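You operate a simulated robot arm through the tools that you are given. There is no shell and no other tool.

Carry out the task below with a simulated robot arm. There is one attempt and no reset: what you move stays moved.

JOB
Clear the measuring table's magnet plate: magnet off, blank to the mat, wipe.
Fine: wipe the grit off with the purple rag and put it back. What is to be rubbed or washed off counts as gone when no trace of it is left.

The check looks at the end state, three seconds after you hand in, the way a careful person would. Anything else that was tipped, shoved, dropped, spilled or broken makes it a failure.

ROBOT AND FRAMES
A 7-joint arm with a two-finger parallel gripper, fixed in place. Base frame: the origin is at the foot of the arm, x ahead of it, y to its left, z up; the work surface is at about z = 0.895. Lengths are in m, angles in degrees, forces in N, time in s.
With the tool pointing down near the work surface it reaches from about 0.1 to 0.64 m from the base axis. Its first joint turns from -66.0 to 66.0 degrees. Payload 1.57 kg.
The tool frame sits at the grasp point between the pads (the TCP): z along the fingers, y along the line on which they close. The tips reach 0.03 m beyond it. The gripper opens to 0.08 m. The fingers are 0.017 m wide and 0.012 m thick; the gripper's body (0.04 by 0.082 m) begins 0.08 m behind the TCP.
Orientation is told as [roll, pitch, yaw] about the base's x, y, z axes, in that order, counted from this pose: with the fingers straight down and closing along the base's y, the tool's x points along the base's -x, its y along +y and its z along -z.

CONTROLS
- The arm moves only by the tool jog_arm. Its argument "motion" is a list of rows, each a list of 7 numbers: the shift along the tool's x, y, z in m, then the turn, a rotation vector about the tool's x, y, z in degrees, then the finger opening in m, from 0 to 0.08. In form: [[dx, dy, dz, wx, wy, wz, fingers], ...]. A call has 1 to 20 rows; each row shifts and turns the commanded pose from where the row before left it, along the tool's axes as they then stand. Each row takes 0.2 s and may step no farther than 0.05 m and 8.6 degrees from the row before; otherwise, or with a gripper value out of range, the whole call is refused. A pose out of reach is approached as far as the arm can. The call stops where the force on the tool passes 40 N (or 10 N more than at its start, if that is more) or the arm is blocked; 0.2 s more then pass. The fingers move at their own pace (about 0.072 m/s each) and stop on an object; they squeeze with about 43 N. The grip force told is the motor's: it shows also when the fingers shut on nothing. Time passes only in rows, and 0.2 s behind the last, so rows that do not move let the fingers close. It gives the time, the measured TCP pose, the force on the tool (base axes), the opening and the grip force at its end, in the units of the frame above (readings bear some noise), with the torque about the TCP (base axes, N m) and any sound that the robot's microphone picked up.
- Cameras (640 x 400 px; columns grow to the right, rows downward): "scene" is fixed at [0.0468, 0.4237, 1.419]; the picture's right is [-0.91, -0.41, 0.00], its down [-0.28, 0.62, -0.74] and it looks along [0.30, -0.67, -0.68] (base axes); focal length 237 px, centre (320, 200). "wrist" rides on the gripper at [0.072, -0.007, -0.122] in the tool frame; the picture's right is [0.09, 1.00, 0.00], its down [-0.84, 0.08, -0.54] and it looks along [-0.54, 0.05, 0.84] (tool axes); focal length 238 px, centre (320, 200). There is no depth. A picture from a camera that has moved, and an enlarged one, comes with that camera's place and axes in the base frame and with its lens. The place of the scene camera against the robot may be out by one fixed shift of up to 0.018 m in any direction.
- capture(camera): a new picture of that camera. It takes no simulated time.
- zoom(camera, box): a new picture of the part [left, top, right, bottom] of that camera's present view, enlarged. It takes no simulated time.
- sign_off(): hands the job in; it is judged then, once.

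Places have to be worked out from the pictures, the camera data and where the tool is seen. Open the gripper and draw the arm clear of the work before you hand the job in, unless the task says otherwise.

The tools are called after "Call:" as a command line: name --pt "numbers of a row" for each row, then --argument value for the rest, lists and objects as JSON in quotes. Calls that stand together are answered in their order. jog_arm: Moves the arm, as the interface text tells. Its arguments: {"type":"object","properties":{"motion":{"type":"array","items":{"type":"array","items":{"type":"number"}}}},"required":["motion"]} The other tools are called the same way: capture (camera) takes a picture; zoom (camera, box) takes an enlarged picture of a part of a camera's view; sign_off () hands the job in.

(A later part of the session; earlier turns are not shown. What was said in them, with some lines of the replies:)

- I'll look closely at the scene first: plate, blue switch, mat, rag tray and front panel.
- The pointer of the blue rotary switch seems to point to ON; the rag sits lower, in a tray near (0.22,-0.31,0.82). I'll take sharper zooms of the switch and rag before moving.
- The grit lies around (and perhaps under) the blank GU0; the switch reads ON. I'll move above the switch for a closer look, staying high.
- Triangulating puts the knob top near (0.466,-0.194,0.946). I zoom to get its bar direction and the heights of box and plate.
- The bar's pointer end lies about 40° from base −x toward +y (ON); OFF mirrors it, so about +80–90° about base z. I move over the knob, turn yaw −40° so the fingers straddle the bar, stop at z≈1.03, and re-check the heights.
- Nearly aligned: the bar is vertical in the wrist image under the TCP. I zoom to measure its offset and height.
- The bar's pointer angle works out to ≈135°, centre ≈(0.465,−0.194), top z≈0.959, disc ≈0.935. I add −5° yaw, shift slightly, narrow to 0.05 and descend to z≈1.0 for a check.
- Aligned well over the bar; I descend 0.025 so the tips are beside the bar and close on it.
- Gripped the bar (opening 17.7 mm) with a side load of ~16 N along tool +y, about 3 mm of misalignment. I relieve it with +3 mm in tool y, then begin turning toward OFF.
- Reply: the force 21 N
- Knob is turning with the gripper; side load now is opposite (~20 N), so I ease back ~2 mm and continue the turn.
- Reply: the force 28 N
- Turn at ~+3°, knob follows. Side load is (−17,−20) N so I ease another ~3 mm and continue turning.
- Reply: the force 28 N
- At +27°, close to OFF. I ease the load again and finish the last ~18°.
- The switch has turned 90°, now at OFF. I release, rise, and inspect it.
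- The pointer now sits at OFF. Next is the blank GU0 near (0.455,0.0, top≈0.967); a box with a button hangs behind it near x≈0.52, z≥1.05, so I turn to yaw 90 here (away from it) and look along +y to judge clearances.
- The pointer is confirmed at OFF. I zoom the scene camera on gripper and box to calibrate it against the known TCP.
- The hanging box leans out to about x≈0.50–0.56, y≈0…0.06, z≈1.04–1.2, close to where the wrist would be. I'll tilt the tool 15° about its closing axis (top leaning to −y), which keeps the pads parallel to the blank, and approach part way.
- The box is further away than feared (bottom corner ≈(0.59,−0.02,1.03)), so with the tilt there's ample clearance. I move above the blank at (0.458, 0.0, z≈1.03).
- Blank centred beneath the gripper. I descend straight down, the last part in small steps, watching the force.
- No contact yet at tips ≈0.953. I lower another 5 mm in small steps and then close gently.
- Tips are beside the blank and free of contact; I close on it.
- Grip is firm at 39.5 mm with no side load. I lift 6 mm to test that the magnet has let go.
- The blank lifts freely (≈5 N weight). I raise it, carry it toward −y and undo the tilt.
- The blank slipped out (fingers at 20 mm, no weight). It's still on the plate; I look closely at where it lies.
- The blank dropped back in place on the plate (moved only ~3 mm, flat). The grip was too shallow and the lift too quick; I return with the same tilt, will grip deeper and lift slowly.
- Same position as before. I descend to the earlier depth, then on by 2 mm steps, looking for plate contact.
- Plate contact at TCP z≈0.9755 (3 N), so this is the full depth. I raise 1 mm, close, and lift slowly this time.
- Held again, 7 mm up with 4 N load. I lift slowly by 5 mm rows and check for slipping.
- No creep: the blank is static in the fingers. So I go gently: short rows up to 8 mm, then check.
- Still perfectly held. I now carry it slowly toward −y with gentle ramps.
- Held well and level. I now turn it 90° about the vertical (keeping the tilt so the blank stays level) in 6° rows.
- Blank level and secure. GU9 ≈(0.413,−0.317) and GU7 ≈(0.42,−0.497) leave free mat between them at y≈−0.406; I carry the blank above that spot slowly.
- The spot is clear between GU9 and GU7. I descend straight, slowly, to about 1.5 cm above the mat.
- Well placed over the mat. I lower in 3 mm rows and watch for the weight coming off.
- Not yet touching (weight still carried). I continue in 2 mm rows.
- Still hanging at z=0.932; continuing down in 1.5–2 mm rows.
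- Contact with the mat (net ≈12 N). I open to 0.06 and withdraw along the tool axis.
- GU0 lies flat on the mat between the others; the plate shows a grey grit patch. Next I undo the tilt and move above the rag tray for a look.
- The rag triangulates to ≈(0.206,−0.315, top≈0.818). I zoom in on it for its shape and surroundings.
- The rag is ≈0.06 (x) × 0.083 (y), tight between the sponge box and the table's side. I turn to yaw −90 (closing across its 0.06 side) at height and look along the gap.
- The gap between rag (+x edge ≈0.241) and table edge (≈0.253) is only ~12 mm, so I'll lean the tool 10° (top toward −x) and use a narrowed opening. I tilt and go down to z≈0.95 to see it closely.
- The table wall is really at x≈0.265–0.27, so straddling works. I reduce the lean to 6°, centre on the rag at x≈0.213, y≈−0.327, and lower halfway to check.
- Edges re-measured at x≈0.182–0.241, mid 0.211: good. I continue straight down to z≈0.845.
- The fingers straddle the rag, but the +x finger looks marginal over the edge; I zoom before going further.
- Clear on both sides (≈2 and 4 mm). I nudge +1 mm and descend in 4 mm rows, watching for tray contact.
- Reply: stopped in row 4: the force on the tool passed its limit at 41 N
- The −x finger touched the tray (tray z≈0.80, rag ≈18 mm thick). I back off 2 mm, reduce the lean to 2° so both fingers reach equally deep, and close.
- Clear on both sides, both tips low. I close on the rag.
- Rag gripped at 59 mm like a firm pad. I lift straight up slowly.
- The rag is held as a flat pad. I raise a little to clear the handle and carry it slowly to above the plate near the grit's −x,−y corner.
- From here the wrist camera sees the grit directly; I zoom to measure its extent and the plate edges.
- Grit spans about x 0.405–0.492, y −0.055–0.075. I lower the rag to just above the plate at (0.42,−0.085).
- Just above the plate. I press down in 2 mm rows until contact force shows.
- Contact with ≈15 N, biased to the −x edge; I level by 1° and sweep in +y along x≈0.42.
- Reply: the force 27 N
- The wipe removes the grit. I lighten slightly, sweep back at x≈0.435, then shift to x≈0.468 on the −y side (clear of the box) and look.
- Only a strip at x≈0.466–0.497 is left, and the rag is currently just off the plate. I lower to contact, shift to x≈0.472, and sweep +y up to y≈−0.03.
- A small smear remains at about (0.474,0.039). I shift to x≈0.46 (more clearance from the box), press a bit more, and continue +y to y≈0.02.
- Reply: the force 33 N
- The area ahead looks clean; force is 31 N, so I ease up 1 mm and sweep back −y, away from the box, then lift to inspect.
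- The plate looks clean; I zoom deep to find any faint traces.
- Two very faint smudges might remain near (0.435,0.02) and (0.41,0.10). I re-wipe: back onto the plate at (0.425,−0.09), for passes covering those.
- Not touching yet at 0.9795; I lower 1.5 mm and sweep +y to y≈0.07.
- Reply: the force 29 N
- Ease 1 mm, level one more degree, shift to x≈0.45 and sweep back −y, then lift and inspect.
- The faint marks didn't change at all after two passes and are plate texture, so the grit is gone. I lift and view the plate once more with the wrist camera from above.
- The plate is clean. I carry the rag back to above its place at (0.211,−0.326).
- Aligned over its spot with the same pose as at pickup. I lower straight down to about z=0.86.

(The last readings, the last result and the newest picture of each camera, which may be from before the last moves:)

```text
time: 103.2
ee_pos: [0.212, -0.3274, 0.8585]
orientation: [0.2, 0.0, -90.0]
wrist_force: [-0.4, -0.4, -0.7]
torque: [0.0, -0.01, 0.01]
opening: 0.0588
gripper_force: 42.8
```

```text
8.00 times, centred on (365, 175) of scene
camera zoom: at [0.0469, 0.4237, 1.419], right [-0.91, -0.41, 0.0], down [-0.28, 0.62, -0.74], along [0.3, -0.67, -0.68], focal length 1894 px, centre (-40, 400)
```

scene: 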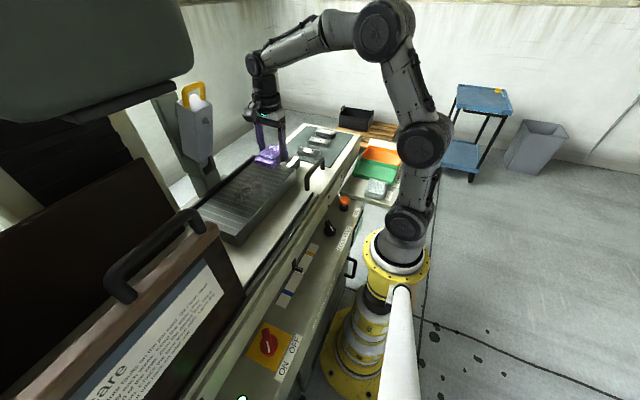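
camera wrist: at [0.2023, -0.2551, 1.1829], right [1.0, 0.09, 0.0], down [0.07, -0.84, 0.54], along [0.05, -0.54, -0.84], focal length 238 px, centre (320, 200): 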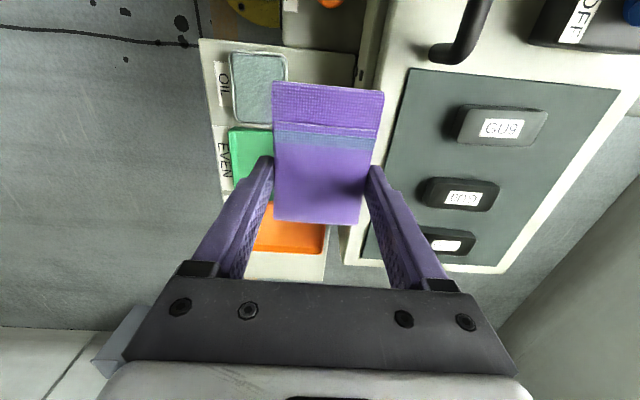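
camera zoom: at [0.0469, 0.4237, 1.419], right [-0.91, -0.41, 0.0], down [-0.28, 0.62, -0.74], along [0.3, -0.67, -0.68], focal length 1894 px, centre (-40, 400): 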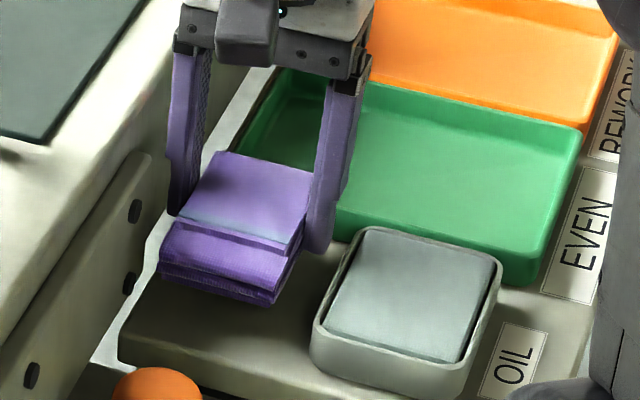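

Going down well; rag −y end must clear the green bin rim, which it did at pickup. I lower the last 2 cm in small rows.

Call:
jog_arm --pt "0 0 0.005 0 0 0 0.02" --pt "0 0 0.005 0 0 0 0.02" --pt "0 0 0.005 0 0 0 0.02" --pt "0 0 0.004 0 0 0 0.02" --pt "0 0 0.002 0 0 0 0.02" --pt "0 0 0 0 0 0 0.02"

Call:
zoom --camera "scene" --box '[340, 150, 390, 200]'

```text
time: 104.6
ee_pos: [0.2123, -0.3272, 0.8387]
orientation: [0.1, 0.0, -90.0]
wrist_force: [0.1, 0.9, -1.7]
torque: [0.0, 0.0, 0.0]
opening: 0.0587
gripper_force: 43.0
```

```text
8.00 times, centred on (365, 175) of scene
camera zoom: at [0.0469, 0.4237, 1.419], right [-0.91, -0.41, 0.0], down [-0.28, 0.62, -0.74], along [0.3, -0.67, -0.68], focal length 1894 px, centre (-40, 400)
```

zoom: 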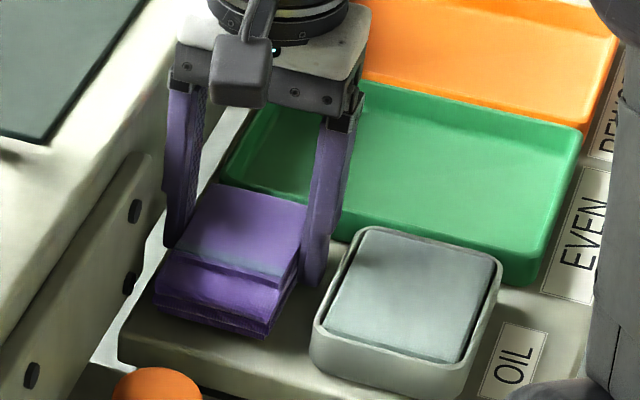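

Just above the tray; I lower in 1.5 mm rows to touch.

Call:
jog_arm --pt "0 0 0.0015 0 0 0 0.02" --pt "0 0 0.0015 0 0 0 0.02" --pt "0 0 0 0 0 0 0.02"

```text
time: 105.4
ee_pos: [0.2115, -0.3267, 0.8357]
orientation: [0.2, 0.0, -90.1]
wrist_force: [-0.9, 0.8, 0.3]
torque: [0.0, -0.03, 0.02]
opening: 0.0588
gripper_force: 43.3
```

At the pickup height again; 1 mm more, then release to 0.068 (same clearance as at pickup).

Call:
jog_arm --pt "0 0 0.001 0 0 0 0.02" --pt "0 0 0 0 0 0 0.062" --pt "0 0 0 0 0 0 0.068" --pt "0 0 0 0 0 0 0.068" --pt "0 0 0 0 0 0 0.068"

Call:
zoom --camera "scene" --box '[340, 150, 390, 200]'

Call:
zoom --camera "wrist" --box '[220, 50, 420, 230]'

```text
time: 106.6
ee_pos: [0.2117, -0.328, 0.8352]
orientation: [0.1, 0.0, -90.1]
wrist_force: [0.9, 0.2, 0.4]
torque: [-0.03, 0.04, 0.01]
opening: 0.0679
gripper_force: 0.2
```

```text
8.00 times, centred on (365, 175) of scene
camera zoom: at [0.0468, 0.4237, 1.419], right [-0.91, -0.41, 0.0], down [-0.28, 0.62, -0.74], along [0.3, -0.67, -0.68], focal length 1894 px, centre (-40, 400)
```

zoom: 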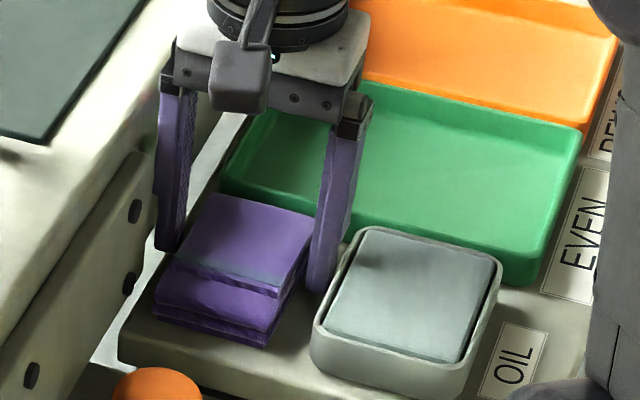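

```text
2.22 times, centred on (320, 140) of wrist
camera zoom: at [0.2039, -0.2553, 0.9569], right [1.0, 0.09, 0.0], down [0.07, -0.84, 0.54], along [0.05, -0.54, -0.84], focal length 530 px, centre (320, 333)
```

zoom: 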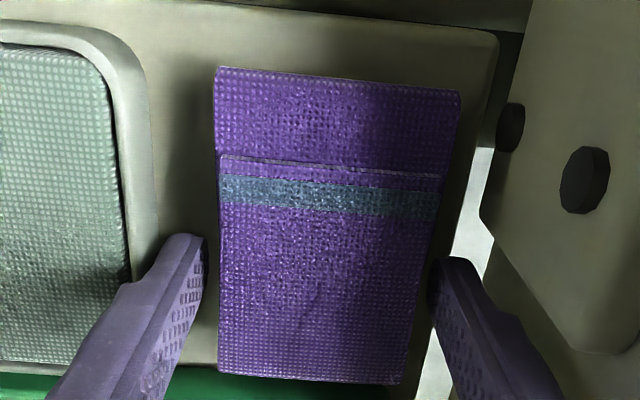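

The rag is back flat in its place. I withdraw straight up, clear of the tray and table.

Call:
jog_arm --pt "0 0 -0.008 0 0 0 0.068" --pt "0 0 -0.02 0 0 0 0.068" --pt "0 0 -0.04 0 0 0 0.068" --pt "0 0 -0.045 0 0 0 0.068" --pt "0 0 -0.045 0 0 0 0.08" --pt "0 0 -0.045 0 0 0 0.08" --pt "0 0 -0.045 0 0 0 0.08" --pt "0 0 -0.045 0 0 0 0.08" --pt "0 0 0 0 0 0 0.08"

Call:
capture --camera "scene"

Call:
zoom --camera "scene" --box '[330, 140, 410, 240]'

Call:
zoom --camera "scene" --box '[190, 110, 350, 240]'

Call:
capture --camera "wrist"

```text
time: 108.6
ee_pos: [0.2116, -0.3268, 1.1273]
orientation: [0.1, 0.0, -90.1]
wrist_force: [0.2, -0.2, 0.4]
torque: [0.03, 0.03, 0.01]
opening: 0.0798
gripper_force: 0.1
```

```text
taken
```

scene: 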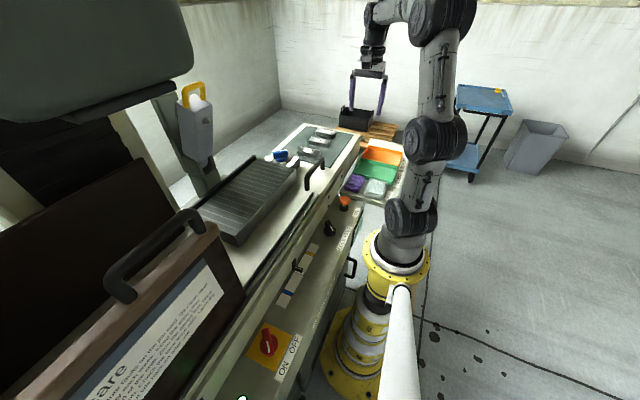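

```text
4.00 times, centred on (370, 190) of scene
camera zoom: at [0.0468, 0.4237, 1.419], right [-0.91, -0.41, 0.0], down [-0.28, 0.62, -0.74], along [0.3, -0.67, -0.68], focal length 947 px, centre (120, 240)
```

zoom: 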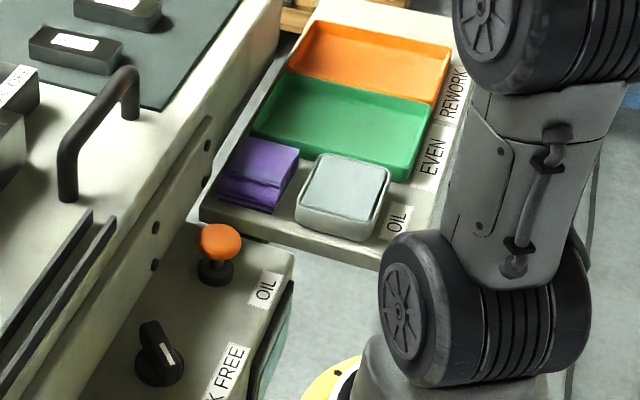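

```text
3.08 times, centred on (270, 175) of scene
camera zoom: at [0.0468, 0.4237, 1.419], right [-0.91, -0.41, 0.0], down [-0.28, 0.62, -0.74], along [0.3, -0.67, -0.68], focal length 729 px, centre (474, 277)
```

zoom: 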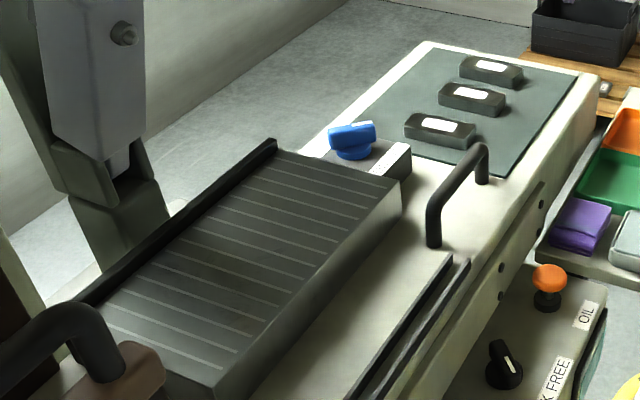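

```text
taken
camera wrist: at [0.2038, -0.2551, 1.2496], right [1.0, 0.09, 0.0], down [0.07, -0.84, 0.54], along [0.05, -0.54, -0.84], focal length 238 px, centre (320, 200)
```

wrist: 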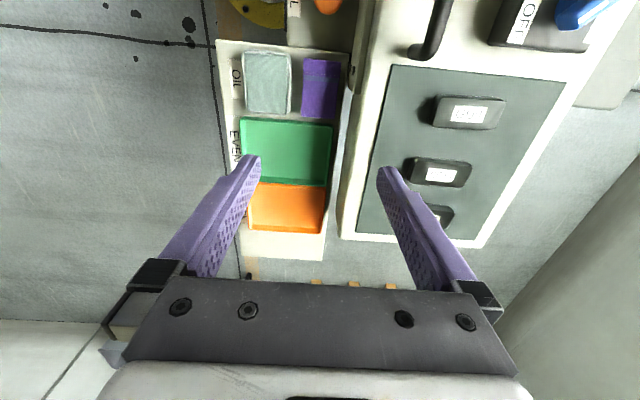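

Everything sits as it should. For a last close check of the plate I turn back to yaw 0 and move above its near side.

Call:
jog_arm --pt "0 0 -0.01 0 0 -8.2 0.08" --pt "0 0 -0.01 0 0 -8.2 0.08" --pt "0 0 -0.01 0 0 -8.2 0.08" --pt "0 0 -0.01 0 0 -8.2 0.08" --pt "0 0 0 0 0 -8.2 0.08" --pt "0 0 0 0 0 -8.2 0.08" --pt "0 0 0 0 0 -8.2 0.08" --pt "0 0 0 0 0 -8.2 0.08" --pt "0 0 0 0 0 -8.2 0.08" --pt "0 0 0 0 0 -8.2 0.08" --pt "0 0 0 0 0 -8 0.08" --pt "-0.02 0.04 0 0 0 0 0.08" --pt "-0.02 0.04 0 0 0 0 0.08" --pt "-0.02 0.04 0 0 0 0 0.08" --pt "-0.02 0.04 0 0 0 0 0.08" --pt "-0.02 0.04 0 0 0 0 0.08" --pt "-0.02 0.04 0 0 0 0 0.08" --pt "-0.02 0.04 0 0 0 0 0.08" --pt "0 0 0 0 0 0 0.08"

Call:
zoom --camera "wrist" --box '[200, 60, 560, 290]'

Call:
capture --camera "wrist"

```text
time: 112.6
ee_pos: [0.3522, -0.0479, 1.1687]
orientation: [0.0, -0.2, -0.1]
wrist_force: [0.4, -0.4, 0.3]
torque: [-0.01, 0.01, -0.01]
opening: 0.0801
gripper_force: 0.0
```

```text
1.74 times, centred on (380, 175) of wrist
camera zoom: at [0.2786, -0.0545, 1.2896], right [-0.09, 1.0, 0.0], down [0.84, 0.08, 0.54], along [0.54, 0.05, -0.84], focal length 414 px, centre (216, 244)
```

zoom: 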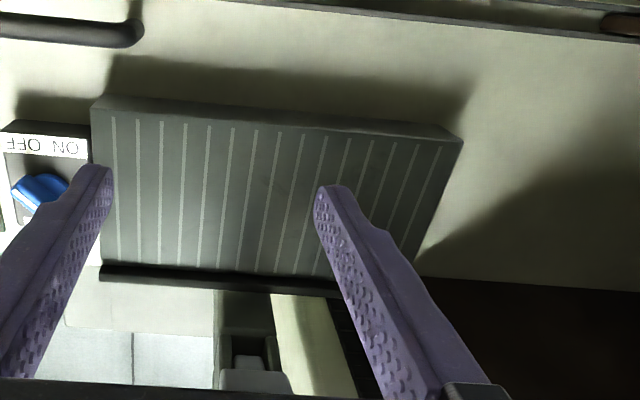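

```text
taken
camera wrist: at [0.2786, -0.0545, 1.2896], right [-0.09, 1.0, 0.0], down [0.84, 0.08, 0.54], along [0.54, 0.05, -0.84], focal length 238 px, centre (320, 200)
```

wrist: 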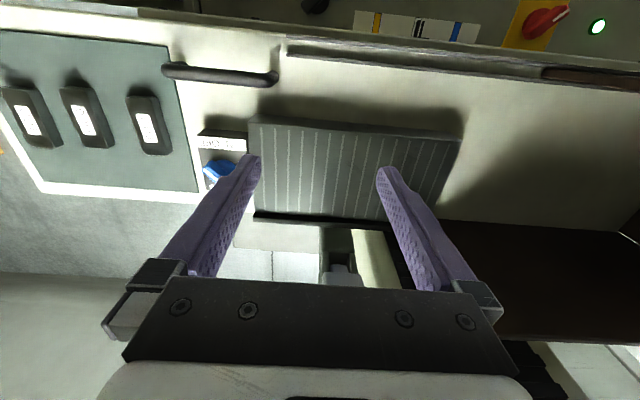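

Call:
zoom --camera "wrist" --box '[250, 110, 390, 220]'

```text
3.64 times, centred on (320, 165) of wrist
camera zoom: at [0.2786, -0.0545, 1.2896], right [-0.09, 1.0, 0.0], down [0.84, 0.08, 0.54], along [0.54, 0.05, -0.84], focal length 867 px, centre (320, 327)
```

zoom: 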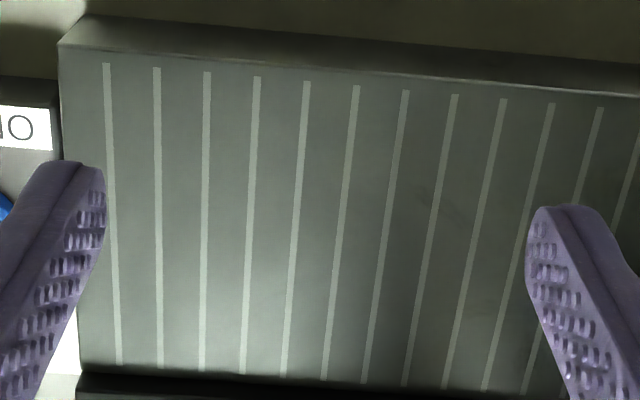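

A very faint mark remains visible near (0.43,0.01); I zoom hard to judge whether it is texture or residue.

Call:
zoom --camera "wrist" --box '[325, 125, 375, 160]'

Call:
zoom --camera "scene" --box '[238, 180, 268, 205]'

Call:
zoom --camera "scene" --box '[225, 200, 255, 225]'

```text
11.43 times, centred on (350, 142) of wrist
camera zoom: at [0.2786, -0.0545, 1.2896], right [-0.09, 1.0, 0.0], down [0.84, 0.08, 0.54], along [0.54, 0.05, -0.84], focal length 2724 px, centre (-23, 857)
```

zoom: 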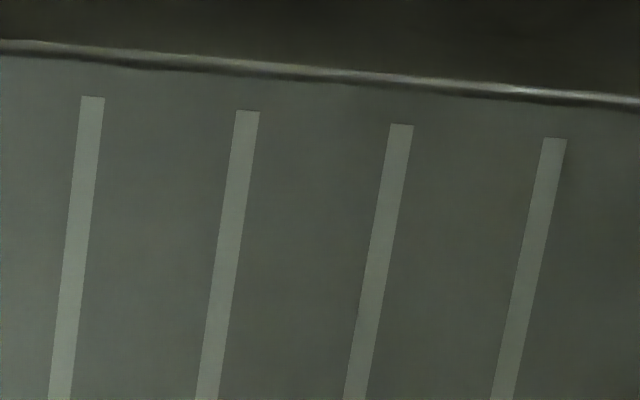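

```text
16.00 times, centred on (253, 192) of scene
camera zoom: at [0.0468, 0.4237, 1.419], right [-0.91, -0.41, 0.0], down [-0.28, 0.62, -0.74], along [0.3, -0.67, -0.68], focal length 3789 px, centre (1392, 320)
```

zoom: 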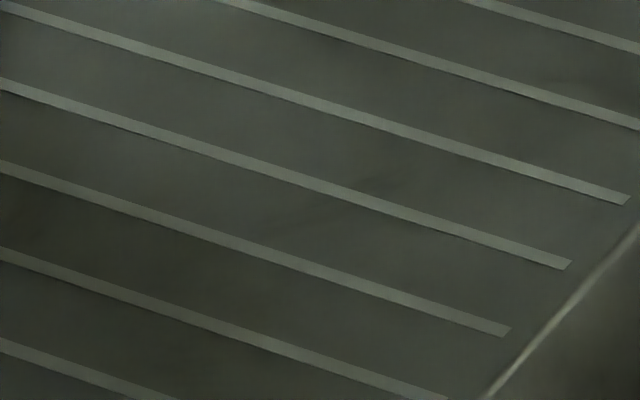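

```text
16.00 times, centred on (240, 212) of scene
camera zoom: at [0.0468, 0.4237, 1.419], right [-0.91, -0.41, 0.0], down [-0.28, 0.62, -0.74], along [0.3, -0.67, -0.68], focal length 3789 px, centre (1600, 0)
```

zoom: 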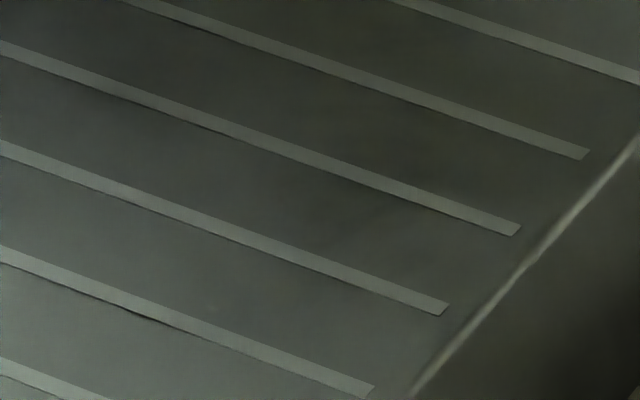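

Call:
zoom --camera "wrist" --box '[330, 150, 374, 182]'

Call:
zoom --camera "wrist" --box '[290, 150, 334, 200]'

Call:
zoom --camera "wrist" --box '[334, 175, 380, 215]'

```text
12.50 times, centred on (352, 166) of wrist
camera zoom: at [0.2786, -0.0545, 1.2896], right [-0.09, 1.0, 0.0], down [0.84, 0.08, 0.54], along [0.54, 0.05, -0.84], focal length 2979 px, centre (-80, 625)
```

zoom: 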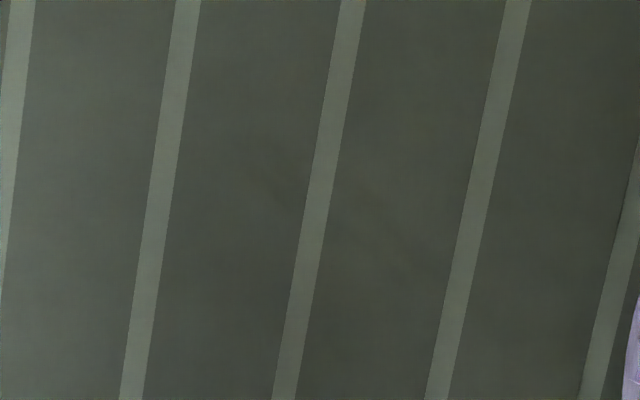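

```text
8.00 times, centred on (312, 175) of wrist
camera zoom: at [0.2786, -0.0545, 1.2896], right [-0.09, 1.0, 0.0], down [0.84, 0.08, 0.54], along [0.54, 0.05, -0.84], focal length 1907 px, centre (384, 400)
```

zoom: 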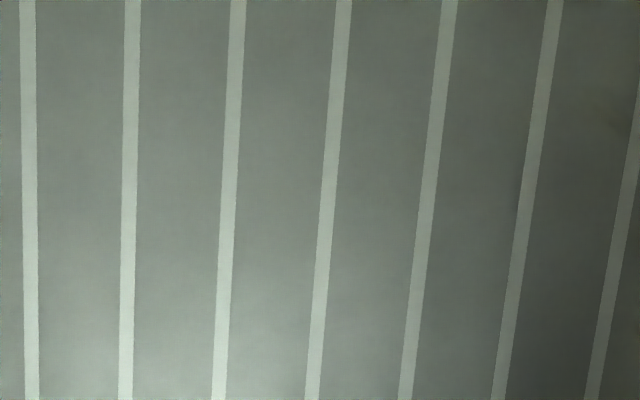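

```text
10.00 times, centred on (357, 195) of wrist
camera zoom: at [0.2786, -0.0545, 1.2896], right [-0.09, 1.0, 0.0], down [0.84, 0.08, 0.54], along [0.54, 0.05, -0.84], focal length 2384 px, centre (-50, 250)
```

zoom: 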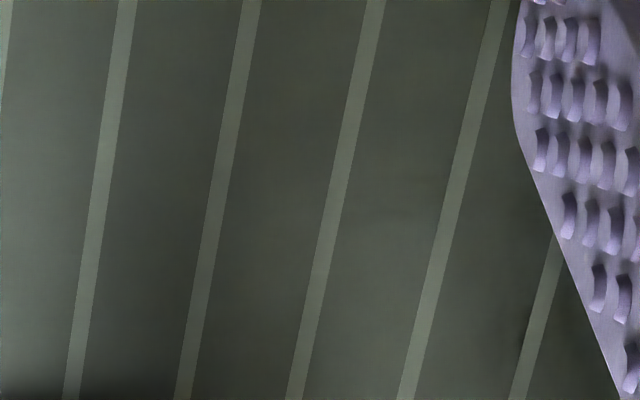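

The marks are base tint: they don't change with wiping and don't cover the painted lines as the grit did, so the plate is clean. I draw the arm back to its starting pose, gripper open.

Call:
jog_arm --pt "0.003 -0.04 -0.004 0 0 0 0.08" --pt "0.003 -0.04 -0.004 0 0 0 0.08" --pt "0.003 -0.04 -0.004 0 0 0 0.08" --pt "0.003 -0.04 -0.004 0 0 0 0.08" --pt "0.003 -0.038 -0.002 0 0 0 0.08" --pt "0 0 0 0 0 0 0.08"

Call:
capture --camera "wrist"

Call:
capture --camera "scene"

```text
time: 114.0
ee_pos: [0.3363, -0.2445, 1.1875]
orientation: [0.0, -0.3, -0.1]
wrist_force: [-0.4, -0.2, -0.1]
torque: [0.02, 0.01, -0.02]
opening: 0.0802
gripper_force: 0.0
```

```text
taken
camera wrist: at [0.2637, -0.2513, 1.3085], right [-0.09, 1.0, 0.0], down [0.84, 0.08, 0.54], along [0.54, 0.05, -0.84], focal length 238 px, centre (320, 200)
```

wrist: 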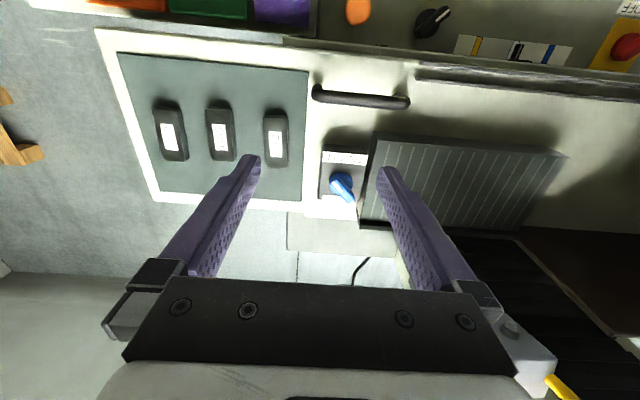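

```text
taken
```

scene: 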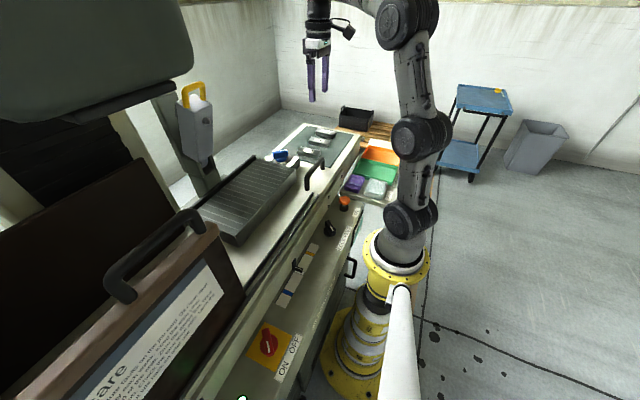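

The pictures show the magnet at OFF, GU0 flat on the mat, the plate clean, the rag back in its tray, and the arm clear with the gripper open. I hand in the job.

Call:
sign_off

```text
The job is handed in.
```

I turned the magnet off, moved blank GU0 to the mat, wiped the plate with the purple rag and put the rag back. I have handed the job in and have had no verdict back yet.

- **Magnet:** the blue switch turned 90° and its pointer is at OFF. The blank then lifted off with only its own weight.
- **Blank:** on the first try GU0 slipped out of the fingers just above the plate and dropped back within about 3 mm of where it had been, flat. I lifted it again slowly, and it now lies flat on the mat between GU7 and GU9.
- **Wipe:** no grit is visible on the plate. Two very faint marks remain, near (0.43, 0.01) and (0.41, 0.10). They did not change under repeated passes and do not cover the painted lines, so I took them as the plate's own tint.
- **Rag:** it is back flat in its spot in the tray, between the sponge box and the table.

While I was reaching for the rag, one finger touched the tray and the arm stopped at its 41 N force limit. The tray, sponge box and bins showed no movement in the pictures afterwards.

The gripper is open and the arm is back at its starting pose.
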